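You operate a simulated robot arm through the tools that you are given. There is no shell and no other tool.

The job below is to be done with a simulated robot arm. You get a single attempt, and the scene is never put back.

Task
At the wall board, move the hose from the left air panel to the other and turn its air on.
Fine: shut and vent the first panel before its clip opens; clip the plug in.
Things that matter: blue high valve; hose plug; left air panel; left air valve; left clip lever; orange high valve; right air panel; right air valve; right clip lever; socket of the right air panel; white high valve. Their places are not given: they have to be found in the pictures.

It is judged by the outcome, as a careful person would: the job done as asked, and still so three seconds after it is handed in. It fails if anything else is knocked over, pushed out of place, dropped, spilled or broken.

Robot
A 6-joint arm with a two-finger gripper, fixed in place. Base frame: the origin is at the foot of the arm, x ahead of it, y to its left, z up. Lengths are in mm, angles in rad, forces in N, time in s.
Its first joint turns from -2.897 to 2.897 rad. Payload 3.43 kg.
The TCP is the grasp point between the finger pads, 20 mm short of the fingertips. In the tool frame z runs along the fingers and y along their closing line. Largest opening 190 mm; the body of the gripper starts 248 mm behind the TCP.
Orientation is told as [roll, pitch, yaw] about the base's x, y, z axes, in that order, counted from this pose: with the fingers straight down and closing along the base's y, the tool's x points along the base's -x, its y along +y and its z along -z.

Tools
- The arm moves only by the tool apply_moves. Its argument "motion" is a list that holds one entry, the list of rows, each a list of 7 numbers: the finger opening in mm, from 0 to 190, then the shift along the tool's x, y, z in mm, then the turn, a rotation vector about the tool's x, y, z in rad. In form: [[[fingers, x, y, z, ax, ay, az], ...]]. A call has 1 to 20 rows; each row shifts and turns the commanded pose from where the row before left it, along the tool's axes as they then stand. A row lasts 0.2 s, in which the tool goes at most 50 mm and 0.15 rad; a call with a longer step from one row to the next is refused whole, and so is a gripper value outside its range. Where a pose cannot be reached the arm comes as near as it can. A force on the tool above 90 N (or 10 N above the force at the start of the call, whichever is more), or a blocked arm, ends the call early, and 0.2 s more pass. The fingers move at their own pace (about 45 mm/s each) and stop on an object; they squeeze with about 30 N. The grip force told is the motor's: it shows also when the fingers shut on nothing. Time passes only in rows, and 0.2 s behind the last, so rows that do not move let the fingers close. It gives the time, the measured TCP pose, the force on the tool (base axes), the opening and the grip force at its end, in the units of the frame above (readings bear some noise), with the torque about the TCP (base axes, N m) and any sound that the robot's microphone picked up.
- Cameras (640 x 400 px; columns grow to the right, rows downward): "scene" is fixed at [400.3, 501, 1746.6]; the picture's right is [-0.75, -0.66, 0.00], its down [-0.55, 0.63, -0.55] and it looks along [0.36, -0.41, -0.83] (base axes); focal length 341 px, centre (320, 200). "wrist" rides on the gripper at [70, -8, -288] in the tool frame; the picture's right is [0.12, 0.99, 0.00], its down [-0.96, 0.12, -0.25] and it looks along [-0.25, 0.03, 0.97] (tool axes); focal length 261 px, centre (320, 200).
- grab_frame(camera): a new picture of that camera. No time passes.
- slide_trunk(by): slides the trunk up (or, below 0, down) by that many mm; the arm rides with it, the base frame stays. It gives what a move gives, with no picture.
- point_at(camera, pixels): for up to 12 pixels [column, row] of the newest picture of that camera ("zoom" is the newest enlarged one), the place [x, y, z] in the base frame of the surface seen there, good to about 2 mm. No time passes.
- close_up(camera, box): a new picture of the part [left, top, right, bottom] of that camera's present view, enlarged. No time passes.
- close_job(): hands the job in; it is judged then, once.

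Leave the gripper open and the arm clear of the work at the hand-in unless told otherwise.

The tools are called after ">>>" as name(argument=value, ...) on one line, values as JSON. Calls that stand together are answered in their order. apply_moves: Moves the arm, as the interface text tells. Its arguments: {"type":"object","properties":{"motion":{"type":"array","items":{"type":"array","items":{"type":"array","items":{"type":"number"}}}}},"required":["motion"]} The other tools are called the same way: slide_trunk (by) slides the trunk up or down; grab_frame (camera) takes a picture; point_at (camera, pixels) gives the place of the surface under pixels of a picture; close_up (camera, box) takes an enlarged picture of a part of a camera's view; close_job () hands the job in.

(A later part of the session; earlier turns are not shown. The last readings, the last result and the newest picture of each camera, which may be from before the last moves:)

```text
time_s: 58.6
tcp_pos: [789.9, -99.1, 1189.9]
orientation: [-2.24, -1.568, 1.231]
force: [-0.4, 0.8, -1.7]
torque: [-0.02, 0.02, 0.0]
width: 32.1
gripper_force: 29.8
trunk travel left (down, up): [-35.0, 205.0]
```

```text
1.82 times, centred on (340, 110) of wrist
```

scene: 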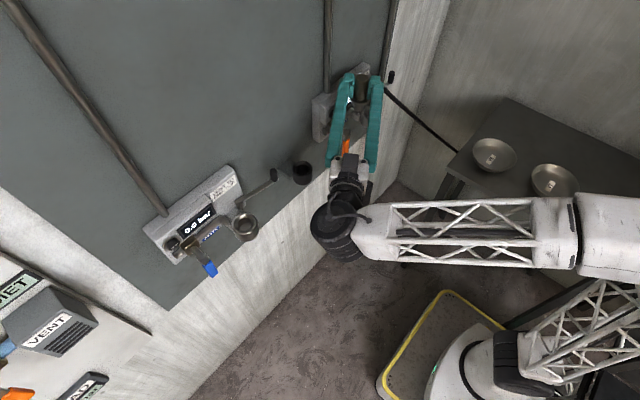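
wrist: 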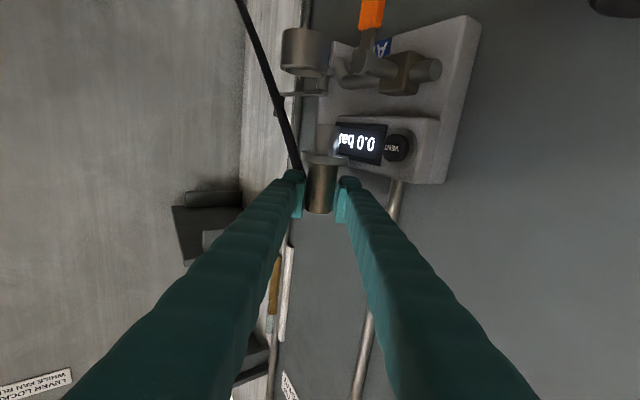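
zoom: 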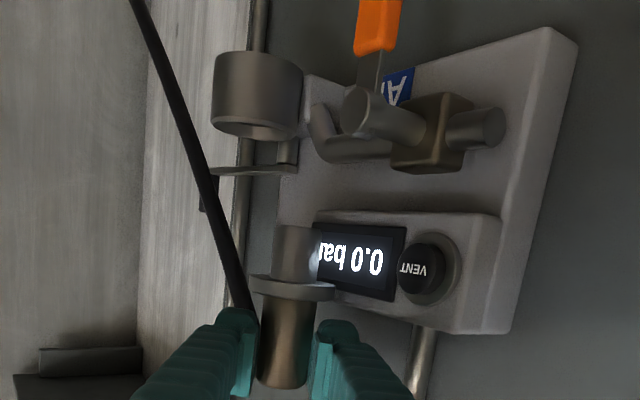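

Left rim centre ≈ (792.5, 321), right ≈ (793.4, −177). With the seated TCP at left of (789.1, 329.5), the right target TCP is ≈ (789.6, −168.7). Moving there above the socket.

>>> apply_moves(motion=[[[20, 0, -18.9, 29.1, 0, 0, 0], [20, 0, -18.9, 29.1, 0, 0, 0], [20, 0, 0, 0, 0, 0, 0], [20, 0, 0, 0, 0, 0, 0]]])

>>> close_up(camera="wrist", box=[230, 20, 430, 220])

>>> close_up(camera="scene", box=[320, 50, 420, 150])

```text
time_s: 59.6
tcp_pos: [787.1, -169.7, 1191.4]
orientation: [-2.254, -1.567, 1.247]
force: [-0.2, -0.2, -1.1]
torque: [0.03, 0.02, -0.01]
width: 32.3
gripper_force: 30.4
trunk travel left (down, up): [-35.0, 205.0]
```

```text
2.00 times, centred on (330, 120) of wrist
```

zoom: 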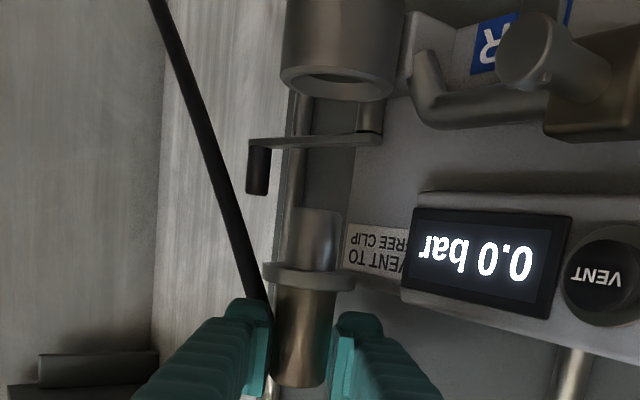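

```text
4.00 times, centred on (370, 100) of scene
```

zoom: 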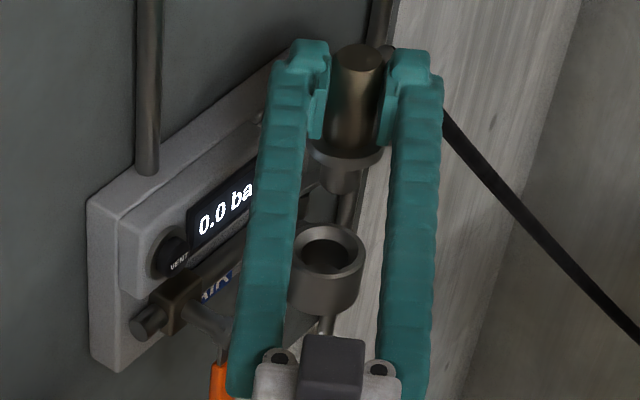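

The socket appears about 3–4 mm to the +c side compared with the aligned left-hand view, agreeing with the pose reading. I correct by +3 mm and measure.

>>> apply_moves(motion=[[[20, 15, 3, 0.5, 0, 0, 0], [20, 15, 0, 0, 0, 0, 0], [20, 0, 0, 0, 0, 0, 0], [20, 0, 0, 0, 0, 0, 0]]])

>>> close_up(camera="wrist", box=[250, 60, 410, 220])

```text
time_s: 60.7
tcp_pos: [788.6, -168.9, 1171.9]
orientation: [2.692, -1.554, 2.586]
force: [5.0, -2.1, 24.2]
torque: [0.61, -1.13, -0.21]
width: 32.1
gripper_force: 30.1
trunk travel left (down, up): [-35.0, 205.0]
stopped in row 4: the force on the tool passed its limit at 91 N (the readings are from after the stop); the commanded pose is now the measured one
```

```text
2.50 times, centred on (330, 140) of wrist
```

zoom: 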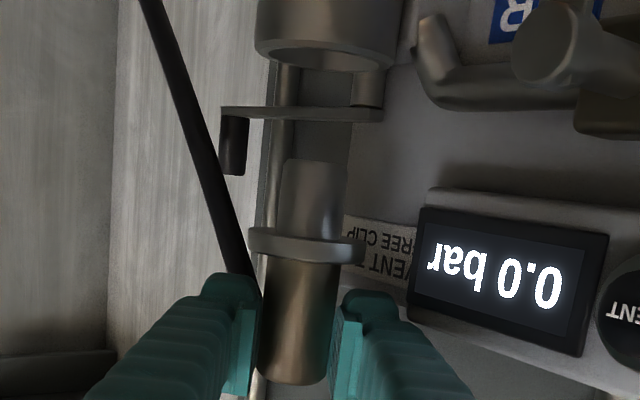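

The descent was stopped: contact is at about (836, −144), i.e. the +c finger landed on the top edge of the display housing. I raise back up and measure the housing's corner and the finger.

>>> apply_moves(motion=[[[20, -10, 0, 0, 0, 0, 0], [20, -10, -3, 0, 0, 0, 0], [20, 0, 0, 0, 0, 0, 0]]])

>>> close_up(camera="wrist", box=[250, 60, 410, 220])

```text
time_s: 61.5
tcp_pos: [788.5, -168.3, 1189.5]
orientation: [2.842, -1.562, 2.438]
force: [0.5, -0.2, -0.9]
torque: [-0.02, 0.0, 0.0]
width: 32.4
gripper_force: 29.8
trunk travel left (down, up): [-35.0, 205.0]
```

```text
2.50 times, centred on (330, 140) of wrist
```

zoom: 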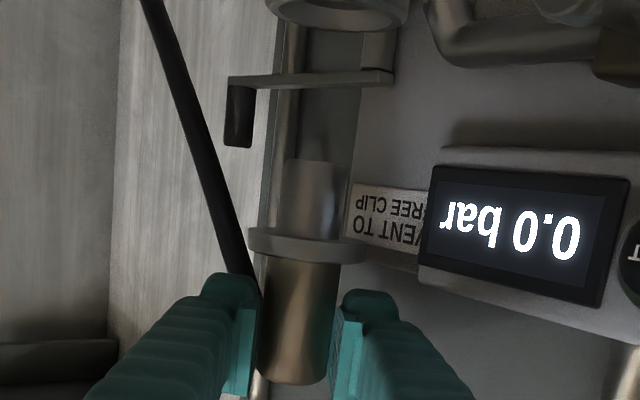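

>>> point_at(camera="zoom", pixels=[[440, 200], [432, 250], [428, 270], [500, 220], [590, 290], [450, 155], [425, 275], [380, 300], [370, 310], [355, 300], [310, 175], [300, 280]])

>>> close_up(camera="scene", box=[330, 50, 400, 110])

```text
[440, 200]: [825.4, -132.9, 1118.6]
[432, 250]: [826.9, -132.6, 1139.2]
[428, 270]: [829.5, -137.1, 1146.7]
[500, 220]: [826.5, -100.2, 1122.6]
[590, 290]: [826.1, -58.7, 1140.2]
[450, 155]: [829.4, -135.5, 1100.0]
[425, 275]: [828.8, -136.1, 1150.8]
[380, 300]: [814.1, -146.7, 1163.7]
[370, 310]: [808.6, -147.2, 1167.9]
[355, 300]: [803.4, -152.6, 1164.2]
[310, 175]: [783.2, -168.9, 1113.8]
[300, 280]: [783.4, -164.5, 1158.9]
```

```text
6.67 times, centred on (365, 80) of scene
```

zoom: 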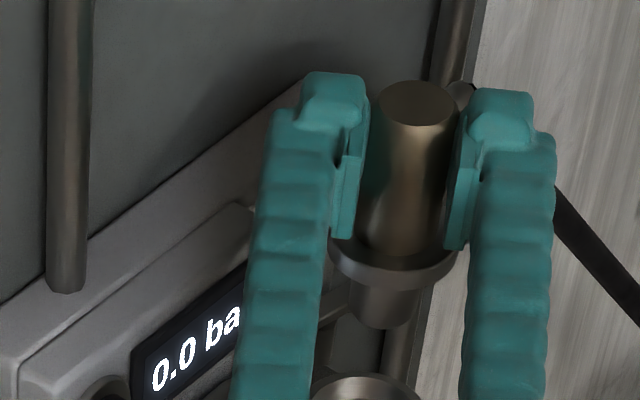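

The housing corner (826, −136, top 1156) sits right at the finger's outer edge for this yaw. Turning the tool back about 12° around the plug axis gives about 2–3 mm clearance. I do that up here and re-check alignment.

>>> apply_moves(motion=[[[20, 0, 0, 0, -0.105, 0, 0], [20, 0, 0, 0, -0.105, 0, 0], [20, 0, -1, 1, 0, 0, 0], [20, 0, 0, 0, 0, 0, 0], [20, 0, 0, 0, 0, 0, 0]]])

>>> close_up(camera="wrist", box=[250, 60, 410, 220])

>>> close_up(camera="scene", box=[330, 50, 410, 130])

```text
time_s: 62.7
tcp_pos: [787.9, -169.7, 1188.1]
orientation: [3.051, -1.561, 2.441]
force: [0.0, -0.2, -1.6]
torque: [0.0, -0.02, 0.01]
width: 32.1
gripper_force: 30.5
trunk travel left (down, up): [-35.0, 205.0]
```

```text
2.50 times, centred on (330, 140) of wrist
```

zoom: 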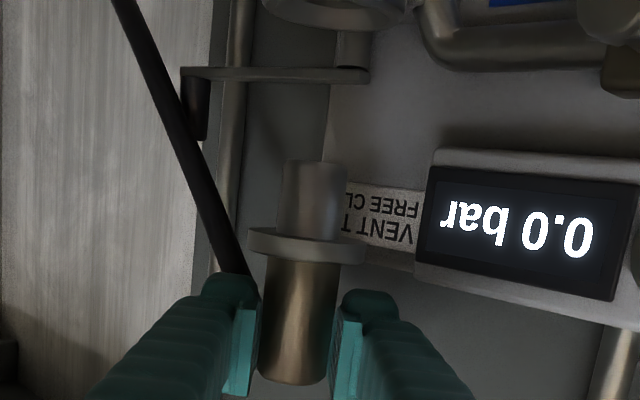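

```text
5.00 times, centred on (370, 90) of scene
```

zoom: 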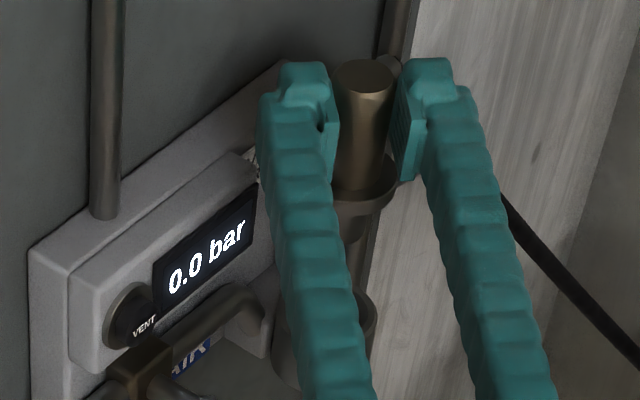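

>>> close_up(camera="wrist", box=[250, 10, 410, 170])

```text
2.50 times, centred on (330, 90) of wrist
```

zoom: 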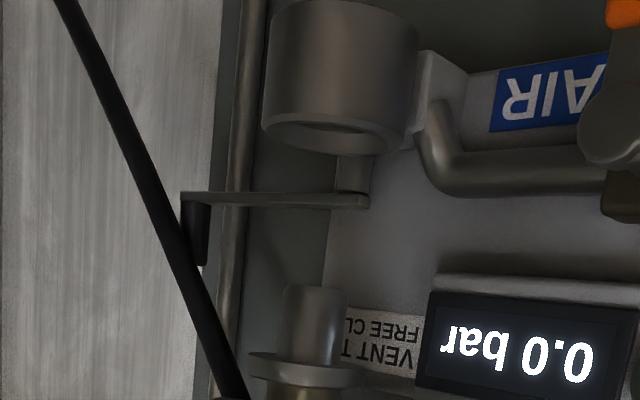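

>>> point_at(camera="zoom", pixels=[[270, 60], [300, 60], [340, 60], [380, 60], [412, 60], [255, 365], [280, 372], [305, 374], [335, 372], [358, 368], [290, 320], [330, 320]])

```text
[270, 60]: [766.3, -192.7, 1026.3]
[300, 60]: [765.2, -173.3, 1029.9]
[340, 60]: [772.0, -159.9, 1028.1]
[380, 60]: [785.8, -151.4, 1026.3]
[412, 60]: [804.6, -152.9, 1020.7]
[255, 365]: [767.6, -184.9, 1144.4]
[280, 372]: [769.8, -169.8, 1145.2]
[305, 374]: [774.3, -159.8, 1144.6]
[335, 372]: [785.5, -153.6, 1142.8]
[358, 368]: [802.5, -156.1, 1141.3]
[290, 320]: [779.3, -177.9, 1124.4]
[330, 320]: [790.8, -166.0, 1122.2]
```

Fitted centres: socket ≈ (793.5, −180), flange ≈ (793.2, −179): aligned within about 1 mm. I descend in stages.

>>> apply_moves(motion=[[[20, 8, -0.5, 0.9, 0, 0, 0], [20, 8, 0, 0, 0, 0, 0], [20, 8, 0, 0, 0, 0, 0], [20, 8, 0, 0, 0, 0, 0], [20, 8, 0, 0, 0, 0, 0], [20, 0, 0, 0, 0, 0, 0]]])

>>> close_up(camera="wrist", box=[250, 60, 410, 220])

>>> close_up(camera="scene", box=[330, 50, 410, 130])

```text
time_s: 64.1
tcp_pos: [788.0, -172.1, 1148.3]
orientation: [3.038, -1.56, 2.45]
force: [-0.7, -0.2, -0.6]
torque: [0.0, 0.03, 0.02]
width: 31.9
gripper_force: 30.2
trunk travel left (down, up): [-35.0, 205.0]
```

```text
2.50 times, centred on (330, 140) of wrist
```

zoom: 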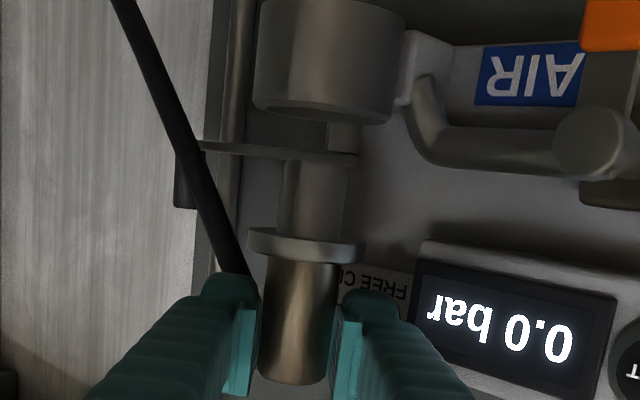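

```text
5.00 times, centred on (370, 90) of scene
```

zoom: 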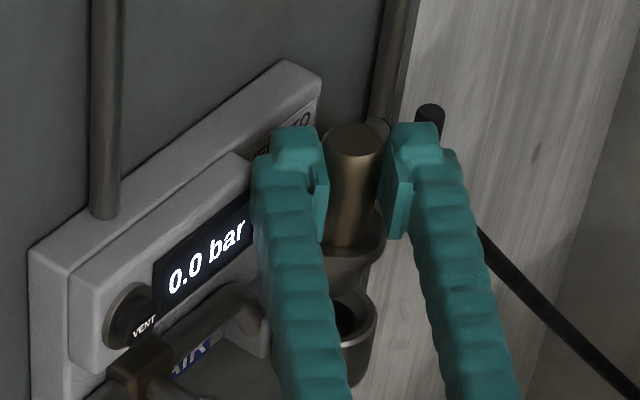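

The finger is past the housing with no contact. Re-checking alignment just above the socket.

>>> point_at(camera="zoom", pixels=[[262, 50], [290, 50], [330, 50], [370, 50], [400, 50], [252, 243], [280, 249], [305, 252], [335, 250], [358, 245], [310, 90], [350, 90]])

```text
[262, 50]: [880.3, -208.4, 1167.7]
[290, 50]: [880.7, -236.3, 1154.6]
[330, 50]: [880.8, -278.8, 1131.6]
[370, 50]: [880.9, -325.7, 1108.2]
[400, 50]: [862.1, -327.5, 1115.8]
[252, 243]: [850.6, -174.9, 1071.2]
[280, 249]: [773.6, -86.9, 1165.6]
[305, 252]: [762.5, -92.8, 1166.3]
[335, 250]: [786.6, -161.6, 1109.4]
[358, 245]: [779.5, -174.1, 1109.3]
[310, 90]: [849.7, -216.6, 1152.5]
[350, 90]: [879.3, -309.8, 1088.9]
```

That used the newer scene zoom; I take the wrist zoom again and measure in it.

>>> close_up(camera="wrist", box=[250, 60, 410, 220])

>>> point_at(camera="zoom", pixels=[[262, 50], [290, 50], [330, 50], [370, 50], [400, 50], [252, 243], [280, 249], [305, 252], [335, 250], [358, 245], [310, 90], [350, 90]])

```text
2.50 times, centred on (330, 140) of wrist
```

zoom: 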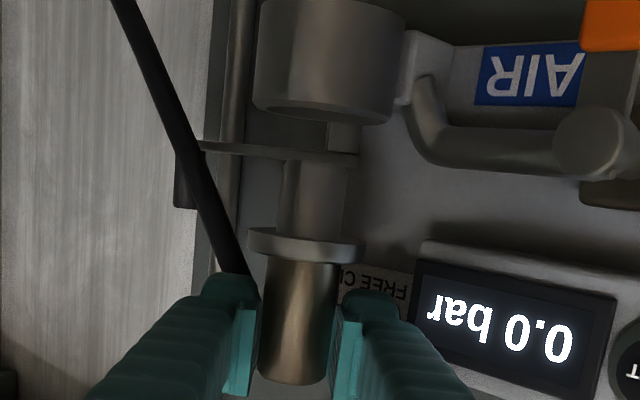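

```text
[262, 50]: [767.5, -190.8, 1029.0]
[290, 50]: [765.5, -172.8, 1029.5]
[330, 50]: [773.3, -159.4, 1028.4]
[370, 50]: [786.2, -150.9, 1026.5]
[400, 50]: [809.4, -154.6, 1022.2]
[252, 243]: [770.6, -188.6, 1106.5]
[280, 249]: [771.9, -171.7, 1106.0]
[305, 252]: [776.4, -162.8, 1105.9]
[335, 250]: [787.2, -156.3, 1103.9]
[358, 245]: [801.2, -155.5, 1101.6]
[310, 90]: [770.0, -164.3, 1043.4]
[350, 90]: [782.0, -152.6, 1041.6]
```

The plug is about 2 mm too deep along the tool; I correct by −1.8 mm and lower to the rim.

>>> apply_moves(motion=[[[20, 4, 0.3, -1.8, 0, 0, 0], [20, 6, 0, 0, 0, 0, 0], [20, 6, 0, 0, 0, 0, 0], [20, 6, 0, 0, 0, 0, 0], [20, 5, 0, 0, 0, 0, 0], [20, 0, 0, 0, 0, 0, 0]]])

>>> close_up(camera="wrist", box=[250, 60, 410, 220])

```text
time_s: 65.5
tcp_pos: [787.3, -170.2, 1122.0]
orientation: [3.044, -1.557, 2.443]
force: [0.7, 0.1, -1.1]
torque: [-0.03, 0.04, 0.02]
width: 32.0
gripper_force: 29.8
trunk travel left (down, up): [-35.0, 205.0]
```

```text
2.50 times, centred on (330, 140) of wrist
```

zoom: 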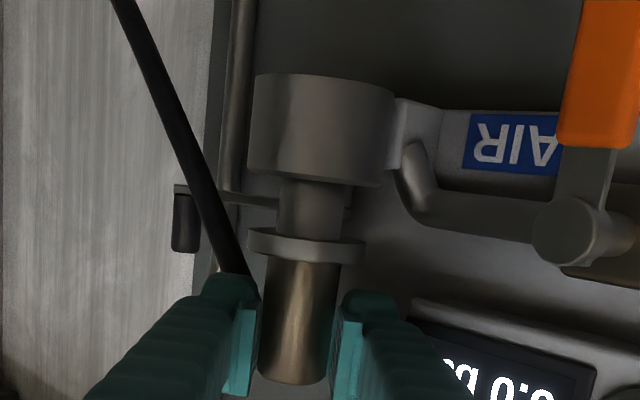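

The spigot is entering the socket with no force. Continue down to seat it (~25 mm), in small steps.

>>> apply_moves(motion=[[[20, 5, 0, 0, 0, 0, 0], [20, 5, 0, 0, 0, 0, 0], [20, 5, 0, 0, 0, 0, 0], [20, 4, 0, 0, 0, 0, 0], [20, 3, 0, 0, 0, 0, 0], [20, 2, 0, 0, 0, 0, 0], [20, 0, 0, 0, 0, 0, 0]]])

>>> close_up(camera="wrist", box=[250, 60, 410, 220])

>>> close_up(camera="scene", box=[330, 50, 410, 130])

```text
time_s: 67.1
tcp_pos: [787.5, -171.0, 1099.4]
orientation: [3.004, -1.559, 2.485]
force: [1.3, -0.1, 5.2]
torque: [0.03, -0.1, 0.03]
width: 32.1
gripper_force: 30.2
trunk travel left (down, up): [-35.0, 205.0]
```

```text
2.50 times, centred on (330, 140) of wrist
```

zoom: 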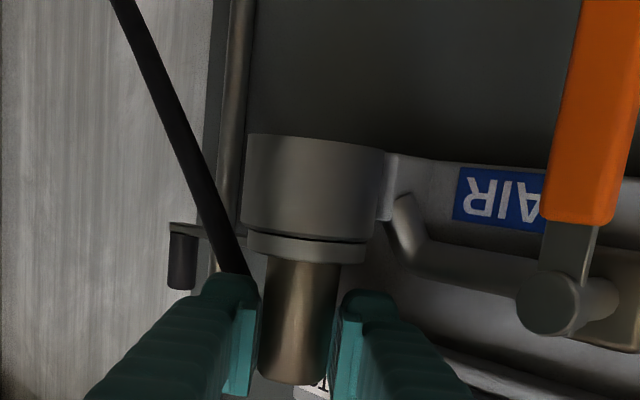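

```text
5.00 times, centred on (370, 90) of scene
```

zoom: 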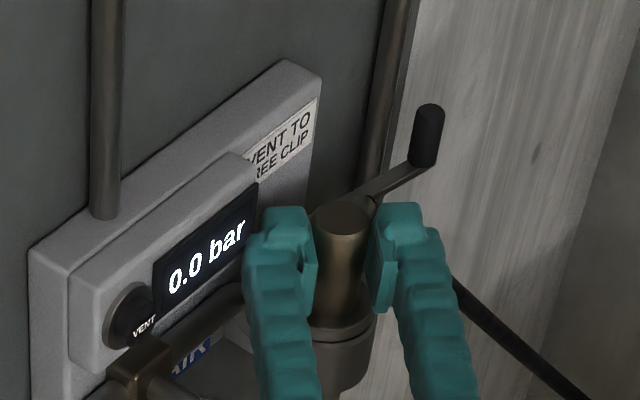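

Flange is essentially on the rim (5 N). A couple more mm to press it fully home.

>>> apply_moves(motion=[[[20, 1.5, 0, 0, 0, 0, 0], [20, 1.5, 0, 0, 0, 0, 0], [20, 0, 0, 0, 0, 0, 0]]])

>>> close_up(camera="wrist", box=[280, 80, 380, 180])

```text
time_s: 67.9
tcp_pos: [787.4, -170.6, 1096.7]
orientation: [3.0, -1.558, 2.489]
force: [1.4, 1.7, 22.6]
torque: [-0.07, -0.15, 0.07]
width: 31.9
gripper_force: 29.6
trunk travel left (down, up): [-35.0, 205.0]
```

```text
4.00 times, centred on (330, 130) of wrist
```

zoom: 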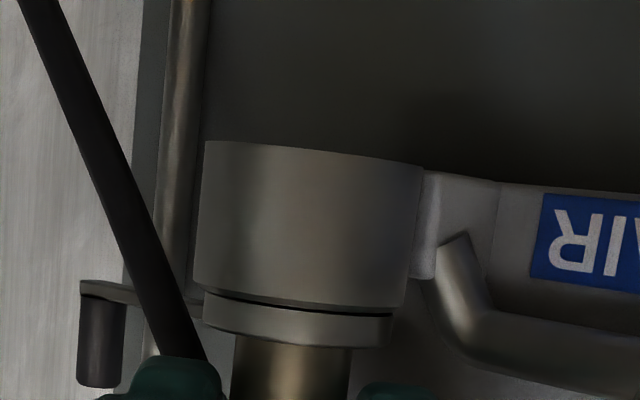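

Seated: 22 N reaction at z≈1097, same height as on the left panel. I open just a little (37 mm, to not touch the housing) and retreat straight back along the tool.

>>> apply_moves(motion=[[[37, 0, 0, 0, 0, 0, 0], [37, 0, 0, 0, 0, 0, 0], [37, 0, 0, -6, 0, 0, 0], [37, 0, 0, -12, 0, 0, 0], [37, 0, 0, -20, 0, 0, 0], [37, 0, 0, -25, 0, 0, 0], [37, 0, 0, -25, 0, 0, 0], [37, 0, 0, -25, 0, 0, 0], [37, 0, 0, 0, 0, 0, 0]]])

>>> close_up(camera="wrist", box=[230, 60, 430, 220])

>>> grab_frame(camera="scene")

```text
time_s: 69.9
tcp_pos: [709.8, -89.4, 1093.7]
orientation: [3.061, -1.561, 2.429]
force: [0.2, 0.0, 0.2]
torque: [0.03, 0.03, -0.07]
width: 36.8
gripper_force: 0.1
trunk travel left (down, up): [-35.0, 205.0]
```

```text
2.50 times, centred on (330, 140) of wrist
```

zoom: 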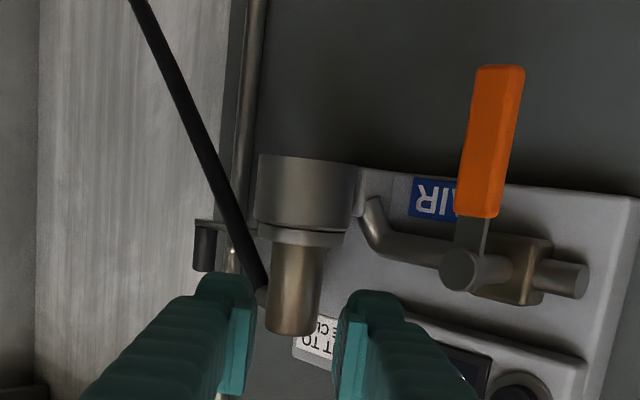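

```text
taken
```

scene: 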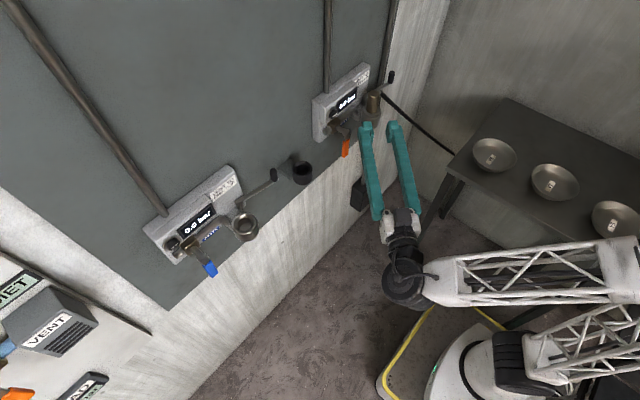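

The plug stands in the right socket. Next is the right lever. I need to know the clearances near it: side wall, drain pipe, table.

>>> point_at(camera="scene", pixels=[[420, 60], [480, 80], [520, 60], [450, 160], [510, 105], [391, 76], [392, 70], [374, 95], [370, 103], [388, 95], [410, 115], [440, 145]])

>>> close_up(camera="scene", box=[340, 60, 420, 140])

```text
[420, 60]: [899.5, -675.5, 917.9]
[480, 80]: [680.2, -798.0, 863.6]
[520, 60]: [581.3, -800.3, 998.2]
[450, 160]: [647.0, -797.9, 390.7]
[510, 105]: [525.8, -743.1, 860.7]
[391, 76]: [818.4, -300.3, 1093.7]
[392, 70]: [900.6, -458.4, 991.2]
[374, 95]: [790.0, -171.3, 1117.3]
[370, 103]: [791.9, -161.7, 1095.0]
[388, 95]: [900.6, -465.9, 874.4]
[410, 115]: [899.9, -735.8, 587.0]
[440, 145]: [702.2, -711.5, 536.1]
```

```text
5.00 times, centred on (380, 100) of scene
```

zoom: 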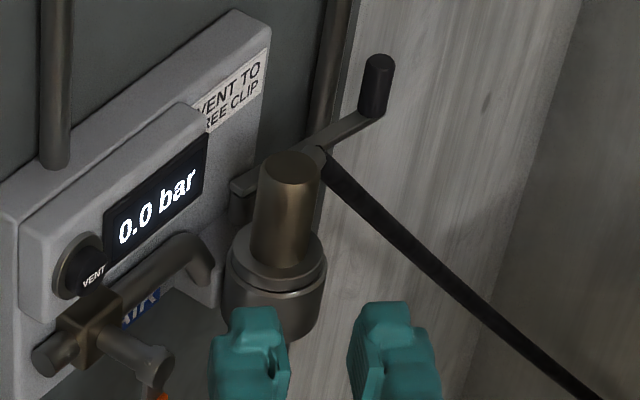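

Plenty of free space (side wall at y≈−800). I check where the hose runs near the lever.

>>> point_at(camera="zoom", pixels=[[330, 165], [370, 205], [420, 250], [470, 295], [520, 340], [570, 385], [380, 75], [375, 105], [340, 135], [240, 190], [320, 165], [300, 260]])

```text
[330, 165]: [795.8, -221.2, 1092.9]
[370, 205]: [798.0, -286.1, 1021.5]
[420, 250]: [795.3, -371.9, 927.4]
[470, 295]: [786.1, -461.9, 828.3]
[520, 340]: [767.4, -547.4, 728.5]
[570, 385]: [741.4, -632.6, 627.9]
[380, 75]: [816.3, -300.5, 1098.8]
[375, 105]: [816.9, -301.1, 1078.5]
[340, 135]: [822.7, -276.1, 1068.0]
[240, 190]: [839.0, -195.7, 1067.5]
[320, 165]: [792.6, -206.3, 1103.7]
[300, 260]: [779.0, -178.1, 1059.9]
```

The hose passes below the fingers' height there (z≈1020 at y −286). I square the tool to +x again and move in front of the right lever's knob (≈824, −307).

>>> apply_moves(motion=[[[37, 0, 0, -10, -0.1322, 0, 0], [50, 0, 0, 0, -0.1322, 0, 0], [60, 0, 0, 0, -0.1322, 0, 0], [60, 0, 0, 0, -0.1322, 0, 0], [60, 0, 0, 0, -0.1322, 0, 0], [60, 0, 0, 0, -0.1322, 0, 0], [60, 0, -44, 0, 0, 0, 0], [60, 0, -44, 0, 0, 0, 0], [60, 0, -44, 0, 0, 0, 0], [60, 0, -44, 0, 0, 0, 0], [60, 0, -35, 0, 0, 0, 0], [60, 0, 0, 0, 0, 0, 0]]])

>>> close_up(camera="wrist", box=[210, 50, 450, 220])

>>> grab_frame(camera="scene")

```text
time_s: 72.5
tcp_pos: [689.9, -98.5, 1099.1]
orientation: [-2.557, -1.563, 2.349]
force: [0.2, -0.3, -0.5]
torque: [-0.05, -0.01, -0.01]
width: 59.8
gripper_force: 0.1
out of reach, approached as far as the arm can: row 5, 6, 7, 8, 9, 10, 11
trunk travel left (down, up): [-35.0, 205.0]
```

```text
2.35 times, centred on (330, 135) of wrist
```

zoom: 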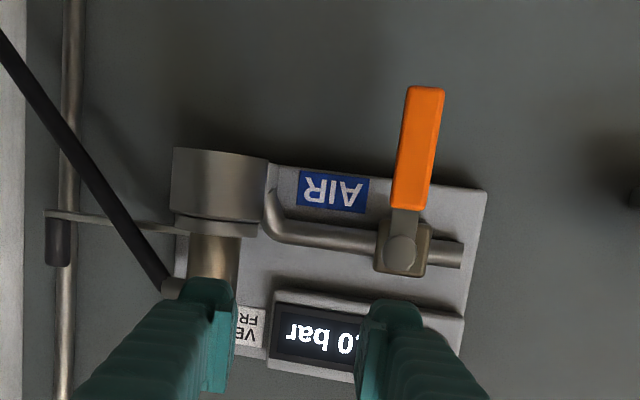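

```text
taken
```

scene: 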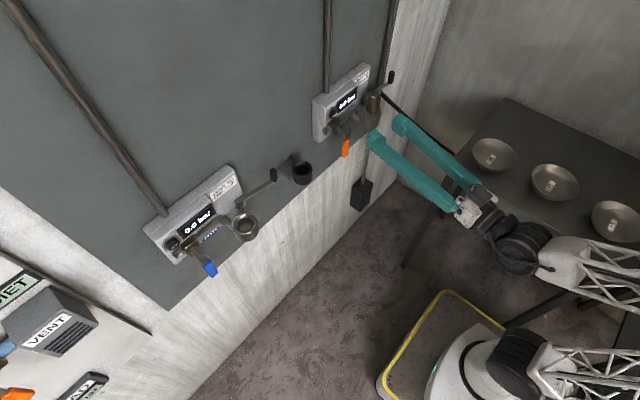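

The arm is at its folded limit here. I rise ~95 mm, lower the trunk by the remaining 35 mm, then try again.

>>> apply_moves(motion=[[[60, -30, 0, 0, 0, 0, 0], [60, -30, 0, 0, 0, 0, 0], [60, -35, 0, 0, 0, 0, 0], [60, 0, 0, 0, -0.1, 0, 0], [60, 0, 0, 0, -0.1, 0, 0], [60, 0, 0, 0, 0, 0, 0]]])

>>> slide_trunk(by=-35)

>>> apply_moves(motion=[[[60, 0, -40, 0, 0, 0, 0], [60, 0, -40, 0, 0, 0, 0], [60, 0, -40, 0, 0, 0, 0], [60, 0, -40, 0, 0, 0, 0], [60, 0, -40, 0, 0, 0, 0], [60, 0, 0, 0, 0, 0, 0]]])

>>> grab_frame(camera="scene")

```text
time_s: 73.9
tcp_pos: [689.6, -95.8, 1194.8]
orientation: [-2.638, -1.562, 2.439]
force: [0.3, 0.0, 0.3]
torque: [-0.03, 0.04, -0.02]
width: 60.2
gripper_force: 0.0
out of reach, approached as far as the arm can: row 4, 5
trunk travel left (down, up): [-35.0, 205.0]
```

```text
time_s: 74.7
tcp_pos: [689.1, -95.7, 1159.6]
orientation: [-2.646, -1.56, 2.448]
force: [-0.2, 0.4, 0.0]
torque: [-0.01, 0.02, -0.02]
width: 60.1
gripper_force: 0.1
trunk travel left (down, up): [0.0, 240.0]
```

```text
time_s: 76.1
tcp_pos: [686.4, -110.3, 1161.1]
orientation: [-2.565, -1.562, 2.357]
force: [0.0, -1.0, -0.2]
torque: [0.03, -0.02, 0.0]
width: 60.2
gripper_force: 0.3
out of reach, approached as far as the arm can: row 1, 2, 3, 4, 5
trunk travel left (down, up): [0.0, 240.0]
```

```text
taken
```

scene: 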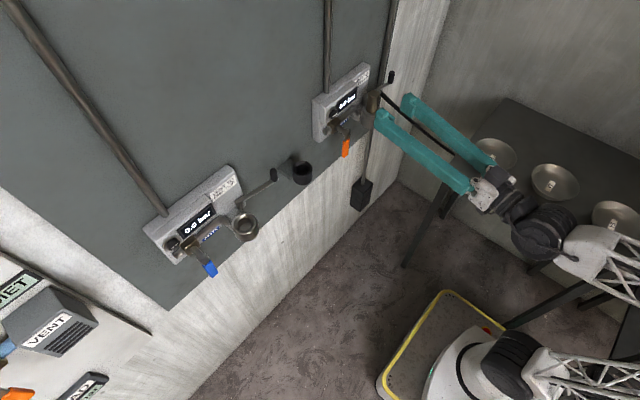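

The limit is a wrist one: the tool can't line up with the forearm here. Pitching the tool 45° downward should avoid that, and still lets the fingers take the vertical knob from both y sides. I pitch down and square the yaw.

>>> apply_moves(motion=[[[60, 0, 0, 0, 0, 0.131, 0], [60, 0, 0, 0, 0, 0.131, 0], [60, 0, 0, 0, 0, 0.131, 0], [60, 0, 0, 0, 0, 0.131, 0], [60, 0, 0, 0, 0, 0.131, 0], [60, 0, 0, 0, 0, 0.131, 0], [60, 0, 0, 0, 0, 0, 0]]])

>>> apply_moves(motion=[[[60, 0, 0, 0, -0.07, 0, -0.07], [60, 0, 0, 0, -0.07, 0, -0.07], [60, 0, -30, 0, 0, 0, 0], [60, 0, -30, 0, 0, 0, 0], [60, 0, -30, 0, 0, 0, 0], [60, 0, 0, 0, 0, 0, 0]]])

>>> grab_frame(camera="scene")

>>> grab_frame(camera="wrist")

```text
time_s: 77.7
tcp_pos: [679.5, -174.6, 1172.0]
orientation: [-0.1, -1.178, -0.258]
force: [-0.3, 1.1, -0.1]
torque: [-0.03, 0.0, -0.08]
width: 59.8
gripper_force: 0.0
out of reach, approached as far as the arm can: row 2, 3, 4, 5, 6
trunk travel left (down, up): [0.0, 240.0]
```

```text
time_s: 79.0
tcp_pos: [690.6, -149.8, 1196.6]
orientation: [-0.313, -1.17, 0.291]
force: [0.7, -0.2, -0.9]
torque: [0.0, 0.02, 0.05]
width: 59.9
gripper_force: 0.1
trunk travel left (down, up): [0.0, 240.0]
stopped in row 6: the arm was blocked; the commanded pose is now the measured one
```

```text
taken
```

scene: 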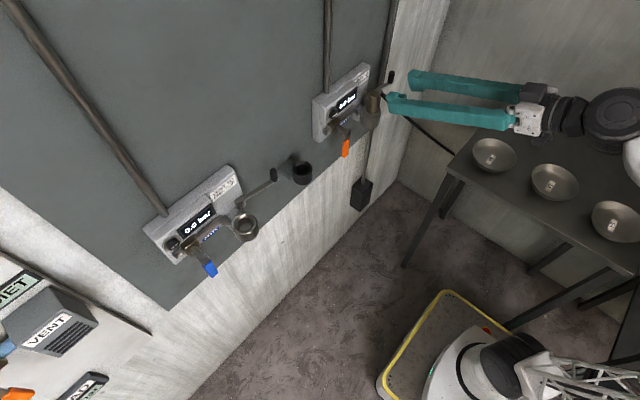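

```text
taken
```

wrist: 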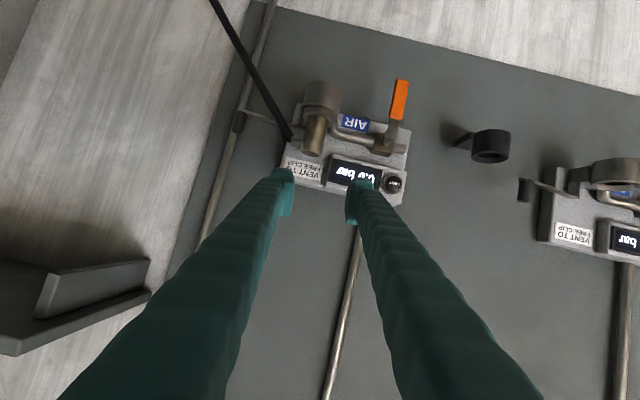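

The arm passed through its wrist singularity and is now in another posture, the tool pointing at the wall about 22° downward. The bowls are untouched. I'll hold still and look at where the arm is relative to the table.

>>> apply_moves(motion=[[[60, 0, 0, 0, 0, 0, 0], [60, 0, 0, 0, 0, 0, 0]]])

>>> close_up(camera="scene", box=[340, 50, 640, 240])

>>> point_at(camera="scene", pixels=[[610, 110], [630, 140], [565, 110], [525, 115], [545, 90], [600, 150], [493, 155], [553, 183], [612, 220]])

```text
time_s: 79.6
tcp_pos: [691.3, -150.6, 1195.3]
orientation: [-0.315, -1.171, 0.291]
force: [0.4, -0.4, -0.1]
torque: [0.0, -0.01, 0.04]
width: 60.0
gripper_force: 0.1
trunk travel left (down, up): [0.0, 240.0]
```

```text
2.11 times, centred on (490, 145) of scene
```

zoom: 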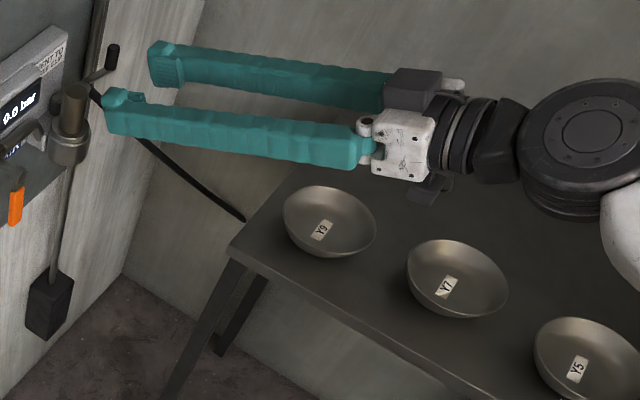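

```text
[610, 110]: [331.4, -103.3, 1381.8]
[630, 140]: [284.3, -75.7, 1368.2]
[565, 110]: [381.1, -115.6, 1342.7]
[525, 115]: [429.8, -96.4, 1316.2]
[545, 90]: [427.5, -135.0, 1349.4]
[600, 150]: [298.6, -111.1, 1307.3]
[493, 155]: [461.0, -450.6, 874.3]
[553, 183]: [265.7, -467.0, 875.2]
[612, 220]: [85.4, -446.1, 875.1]
```

The arm is well above the table (z>1300). I level the finger roll and move to −y in front of the knob.

>>> apply_moves(motion=[[[60, 0, 0, 0, 0, 0, 0.13], [60, 0, -30, 1, 0, 0, 0], [60, 0, -40, 2, 0, 0, 0], [60, 0, 0, 0, 0, 0, 0]]])

>>> grab_frame(camera="scene")

```text
time_s: 80.5
tcp_pos: [717.1, -105.2, 1198.3]
orientation: [-0.001, -1.193, 0.128]
force: [0.3, -0.2, -0.7]
torque: [0.03, 0.0, 0.05]
width: 60.2
gripper_force: 0.0
trunk travel left (down, up): [0.0, 240.0]
stopped in row 4: the arm was blocked; the commanded pose is now the measured one
```

```text
taken
```

scene: 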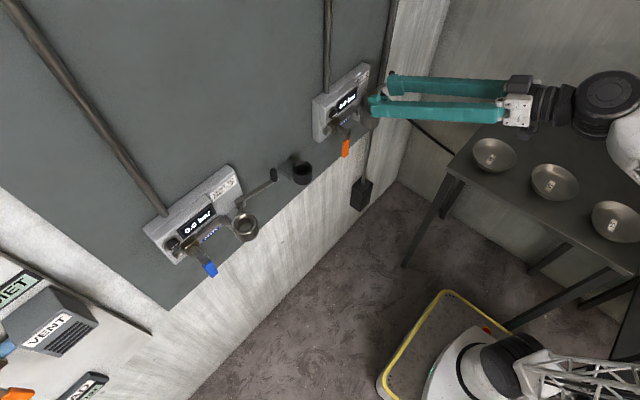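

The arm is stuck near the singular posture. I'll back off and turn the tool fully downward first (a comfortable posture), then approach the lever from there.

>>> apply_moves(motion=[[[60, 0, 0, -40, 0, 0.1, 0], [60, 0, 0, -20, 0, 0.13, 0], [60, 0, 0, 0, 0, 0.13, 0], [60, 0, 0, 0, 0, 0.13, 0], [60, 0, 0, 0, 0, 0.13, 0], [60, 0, 0, 0, 0, 0.13, 0], [60, 0, 0, 0, 0, 0.13, 0], [60, 0, 0, 0, 0, 0.13, 0], [60, 0, 0, 0, 0, 0.13, 0], [60, 0, 0, 0, 0, 0.05, 0], [60, 0, 0, 0, 0, 0, 0]]])

>>> grab_frame(camera="scene")

```text
time_s: 82.8
tcp_pos: [650.4, -113.4, 1166.8]
orientation: [-0.004, -0.011, 0.12]
force: [-0.2, 0.1, 0.1]
torque: [0.01, 0.01, 0.02]
width: 60.2
gripper_force: 0.1
out of reach, approached as far as the arm can: row 9, 10
trunk travel left (down, up): [0.0, 240.0]
```

```text
taken
```

scene: 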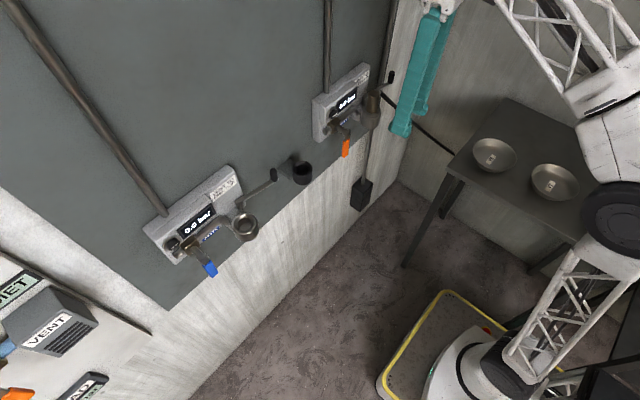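

Good: tool vertical at (650, −113, 1167). Square up the yaw, move to y≈−307, then pitch up 45°.

>>> apply_moves(motion=[[[60, 0, 0, 0, 0, 0, 0.12], [60, 0, -40, 0, 0, 0, 0], [60, 0, -40, 0, 0, 0, 0], [60, 0, -40, 0, 0, 0, 0], [60, 0, -40, 0, 0, 0, 0], [60, 0, -34, 0, 0, 0, 0], [60, 0, 0, 0, 0, -0.131, 0], [60, 0, 0, 0, 0, -0.131, 0], [60, 0, 0, 0, 0, -0.131, 0], [60, 0, 0, 0, 0, -0.131, 0], [60, 0, 0, 0, 0, -0.131, 0], [60, 0, 0, 0, 0, 0, 0]]])

>>> grab_frame(camera="scene")

>>> grab_frame(camera="wrist")

```text
time_s: 85.5
tcp_pos: [646.4, -307.0, 1148.4]
orientation: [-0.001, -0.658, -0.001]
force: [-0.3, -0.5, 0.4]
torque: [0.03, -0.01, -0.01]
width: 60.3
gripper_force: 0.0
out of reach, approached as far as the arm can: row 2, 3, 4, 5, 6
trunk travel left (down, up): [0.0, 240.0]
```

```text
taken
```

scene: 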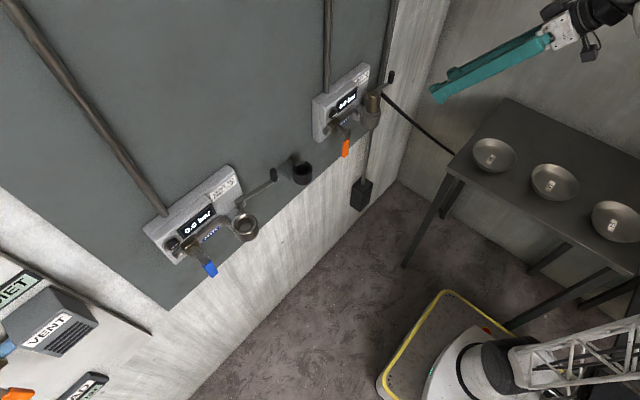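

```text
taken
```

wrist: 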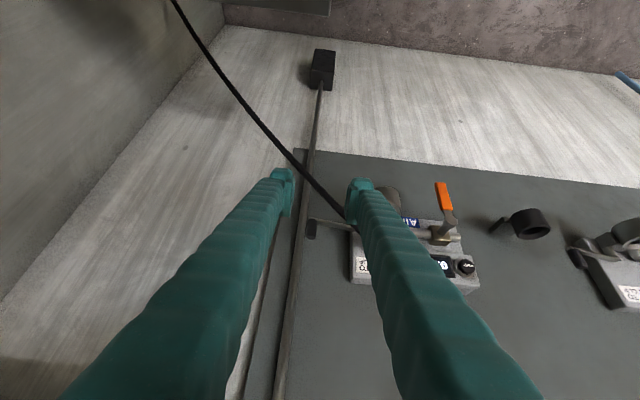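

Now a clean pose: tool pitched ~38° from vertical at (646, −307, 1148). Approach the knob, stopping just in front.

>>> apply_moves(motion=[[[60, -26.8, 0, 32.7, 0, 0, 0], [60, -26.8, 0, 32.7, 0, 0, 0], [60, -26.8, 0, 32.7, 0, 0, 0], [60, 0, 0, 0, 0, 0, 0]]])

>>> close_up(camera="wrist", box=[220, 60, 460, 230])

>>> close_up(camera="scene", box=[330, 50, 450, 150])

```text
time_s: 86.5
tcp_pos: [768.4, -305.8, 1121.5]
orientation: [0.002, -0.655, -0.002]
force: [-1.1, -0.5, 0.7]
torque: [-0.01, -0.01, 0.07]
width: 59.8
gripper_force: 0.0
trunk travel left (down, up): [0.0, 240.0]
```

```text
2.35 times, centred on (340, 145) of wrist
```

zoom: 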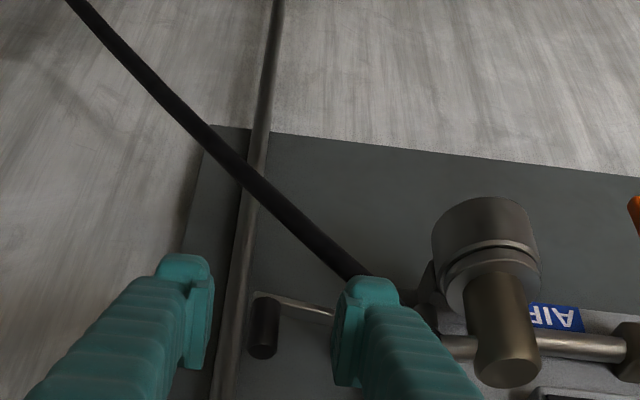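

```text
4.00 times, centred on (390, 100) of scene
```

zoom: 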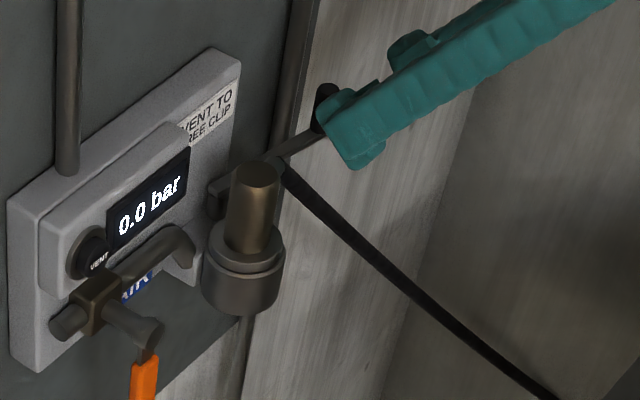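

Knob is centred between the fingers. Moving in around it.

>>> apply_moves(motion=[[[60, -13, -1, 22, 0, 0, 0], [60, -13, -1, 22, 0, 0, 0], [60, 0, 0, 0, 0, 0, 0]]])

>>> close_up(camera="wrist", box=[220, 60, 460, 230])

>>> close_up(camera="scene", box=[330, 50, 450, 150])

```text
time_s: 87.2
tcp_pos: [817.0, -306.5, 1102.6]
orientation: [0.003, -0.655, -0.001]
force: [0.3, 0.7, 0.0]
torque: [0.02, -0.01, -0.03]
width: 60.0
gripper_force: 0.0
trunk travel left (down, up): [0.0, 240.0]
```

```text
2.35 times, centred on (340, 145) of wrist
```

zoom: 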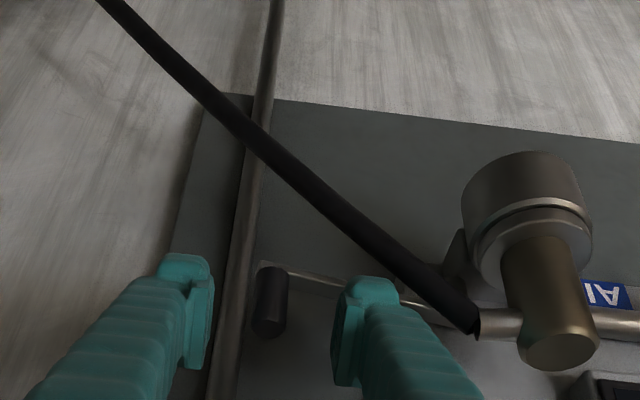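

```text
4.00 times, centred on (390, 100) of scene
```

zoom: 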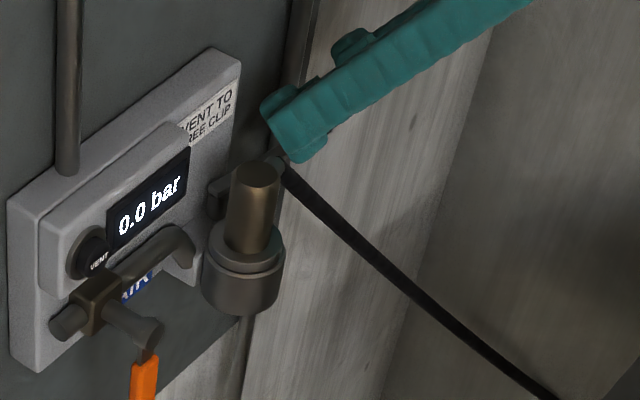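

Closing on the knob.

>>> apply_moves(motion=[[[10, 0, 0, 0, 0, 0, 0], [10, 0, 0, 0, 0, 0, 0], [10, 0, 0, 0, 0, 0, 0], [10, 0, 0, 0, 0, 0, 0], [10, 0, 0, 0, 0, 0, 0]]])

>>> close_up(camera="wrist", box=[220, 60, 460, 230])

```text
time_s: 88.5
tcp_pos: [816.3, -309.2, 1102.7]
orientation: [-0.001, -0.656, -0.004]
force: [-2.7, -17.5, -0.1]
torque: [-0.11, 0.13, -0.06]
width: 16.6
gripper_force: 44.7
trunk travel left (down, up): [0.0, 240.0]
```

```text
2.35 times, centred on (340, 145) of wrist
```

zoom: 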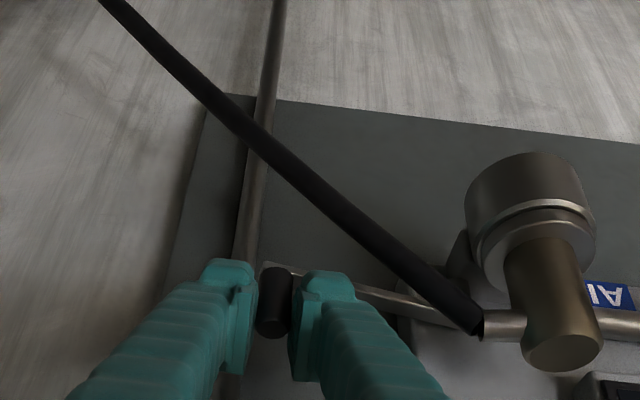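

Gripped. Swing it back toward the closed position: first ~32°.

>>> apply_moves(motion=[[[10, 11.8, 3.7, -9.1, 0, 0, 0], [10, 11.3, 5.7, -8.7, 0, 0, 0], [10, 10.5, 7.7, -8.1, 0, 0, 0], [10, 9.6, 9.5, -7.4, 0, 0, 0], [10, 0, 0, 0, 0, 0, 0]]])

>>> close_up(camera="wrist", box=[220, 60, 460, 230])

>>> close_up(camera="scene", box=[330, 50, 450, 150])

```text
time_s: 89.7
tcp_pos: [761.3, -282.9, 1102.0]
orientation: [0.002, -0.656, -0.002]
force: [-22.6, -23.6, 12.7]
torque: [-0.2, 0.37, -0.07]
width: 16.9
gripper_force: 45.3
trunk travel left (down, up): [0.0, 240.0]
```

```text
2.35 times, centred on (340, 145) of wrist
```

zoom: 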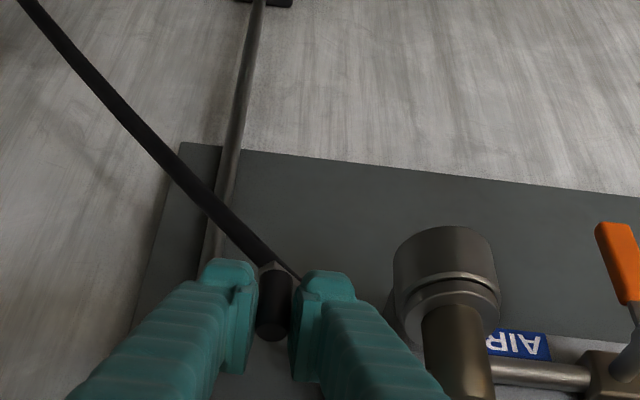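

```text
4.00 times, centred on (390, 100) of scene
```

zoom: 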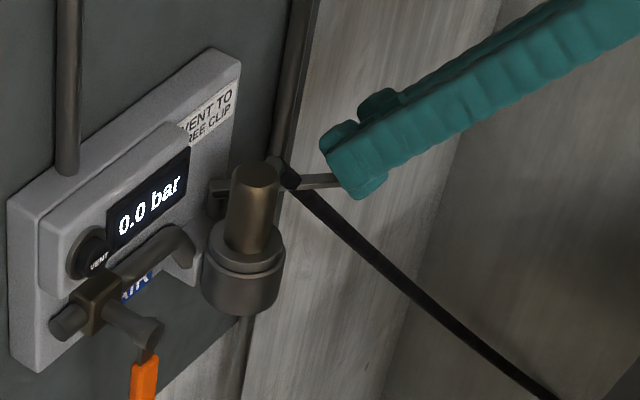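

Working well. Continue the rest of the swing (slightly larger radius to ease the load).

>>> apply_moves(motion=[[[10, 9.3, 10, -7.1, 0, 0, 0], [10, 7.9, 11.4, -6.1, 0, 0, 0], [10, 6.1, 13.4, -4.7, 0, 0, 0], [10, 4.2, 14.4, -3.2, 0, 0, 0], [10, 0, 0, 0, 0, 0, 0]]])

>>> close_up(camera="wrist", box=[220, 60, 460, 230])

>>> close_up(camera="scene", box=[330, 50, 450, 150])

```text
time_s: 90.8
tcp_pos: [729.8, -232.9, 1100.8]
orientation: [0.0, -0.658, -0.001]
force: [27.0, 8.3, 18.0]
torque: [0.1, -0.69, 0.13]
width: 16.6
gripper_force: 45.4
trunk travel left (down, up): [0.0, 240.0]
```

```text
2.35 times, centred on (340, 145) of wrist
```

zoom: 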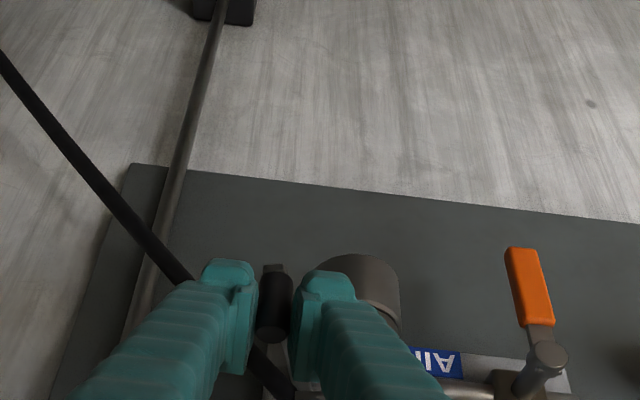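

```text
4.00 times, centred on (390, 100) of scene
```

zoom: 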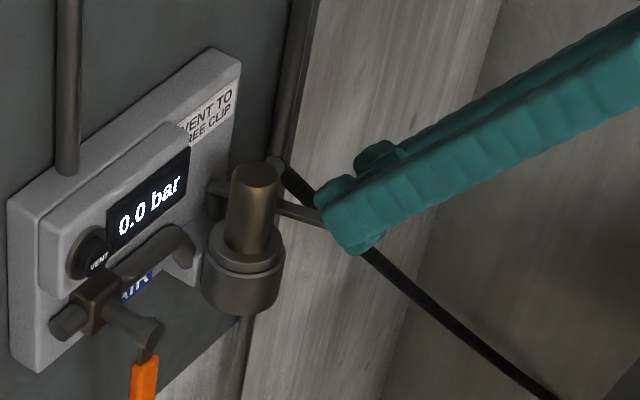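

About 16° left. Finishing, with a small +x relief.

>>> apply_moves(motion=[[[10, -1, 9, 0.7, 0, 0, 0], [10, 0, 9, 0, 0, 0, 0], [10, 0, 8, 0, 0, 0, 0], [10, 0, 4, 0, 0, 0, 0], [10, 0, 0, 0, 0, 0, 0]]])

>>> close_up(camera="wrist", box=[220, 60, 460, 230])

>>> close_up(camera="scene", box=[330, 50, 450, 150])

```text
time_s: 92.0
tcp_pos: [727.6, -205.1, 1100.9]
orientation: [-0.001, -0.654, -0.004]
force: [-27.5, -39.5, 6.0]
torque: [-0.24, 0.3, -0.34]
width: 16.7
gripper_force: 44.6
trunk travel left (down, up): [0.0, 240.0]
```

```text
2.35 times, centred on (340, 145) of wrist
```

zoom: 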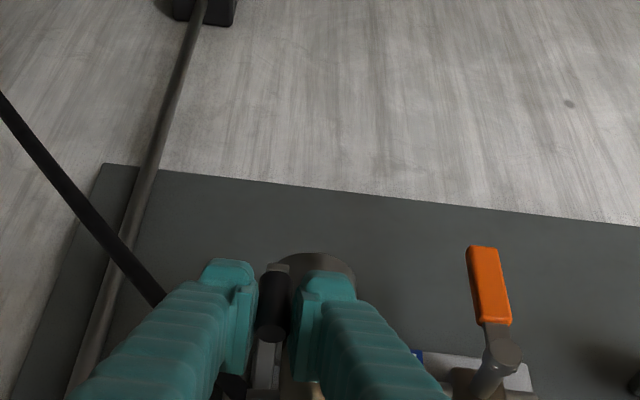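

```text
4.00 times, centred on (390, 100) of scene
```

zoom: 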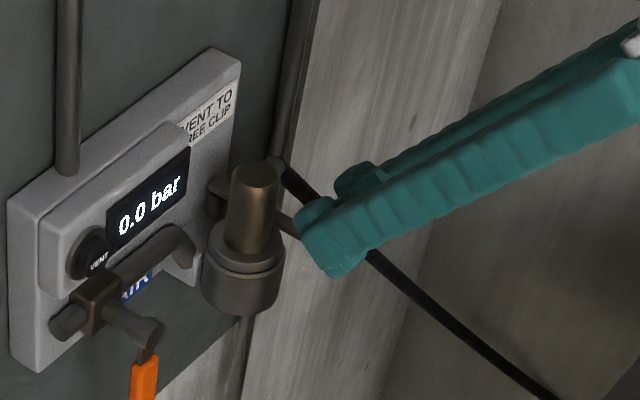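

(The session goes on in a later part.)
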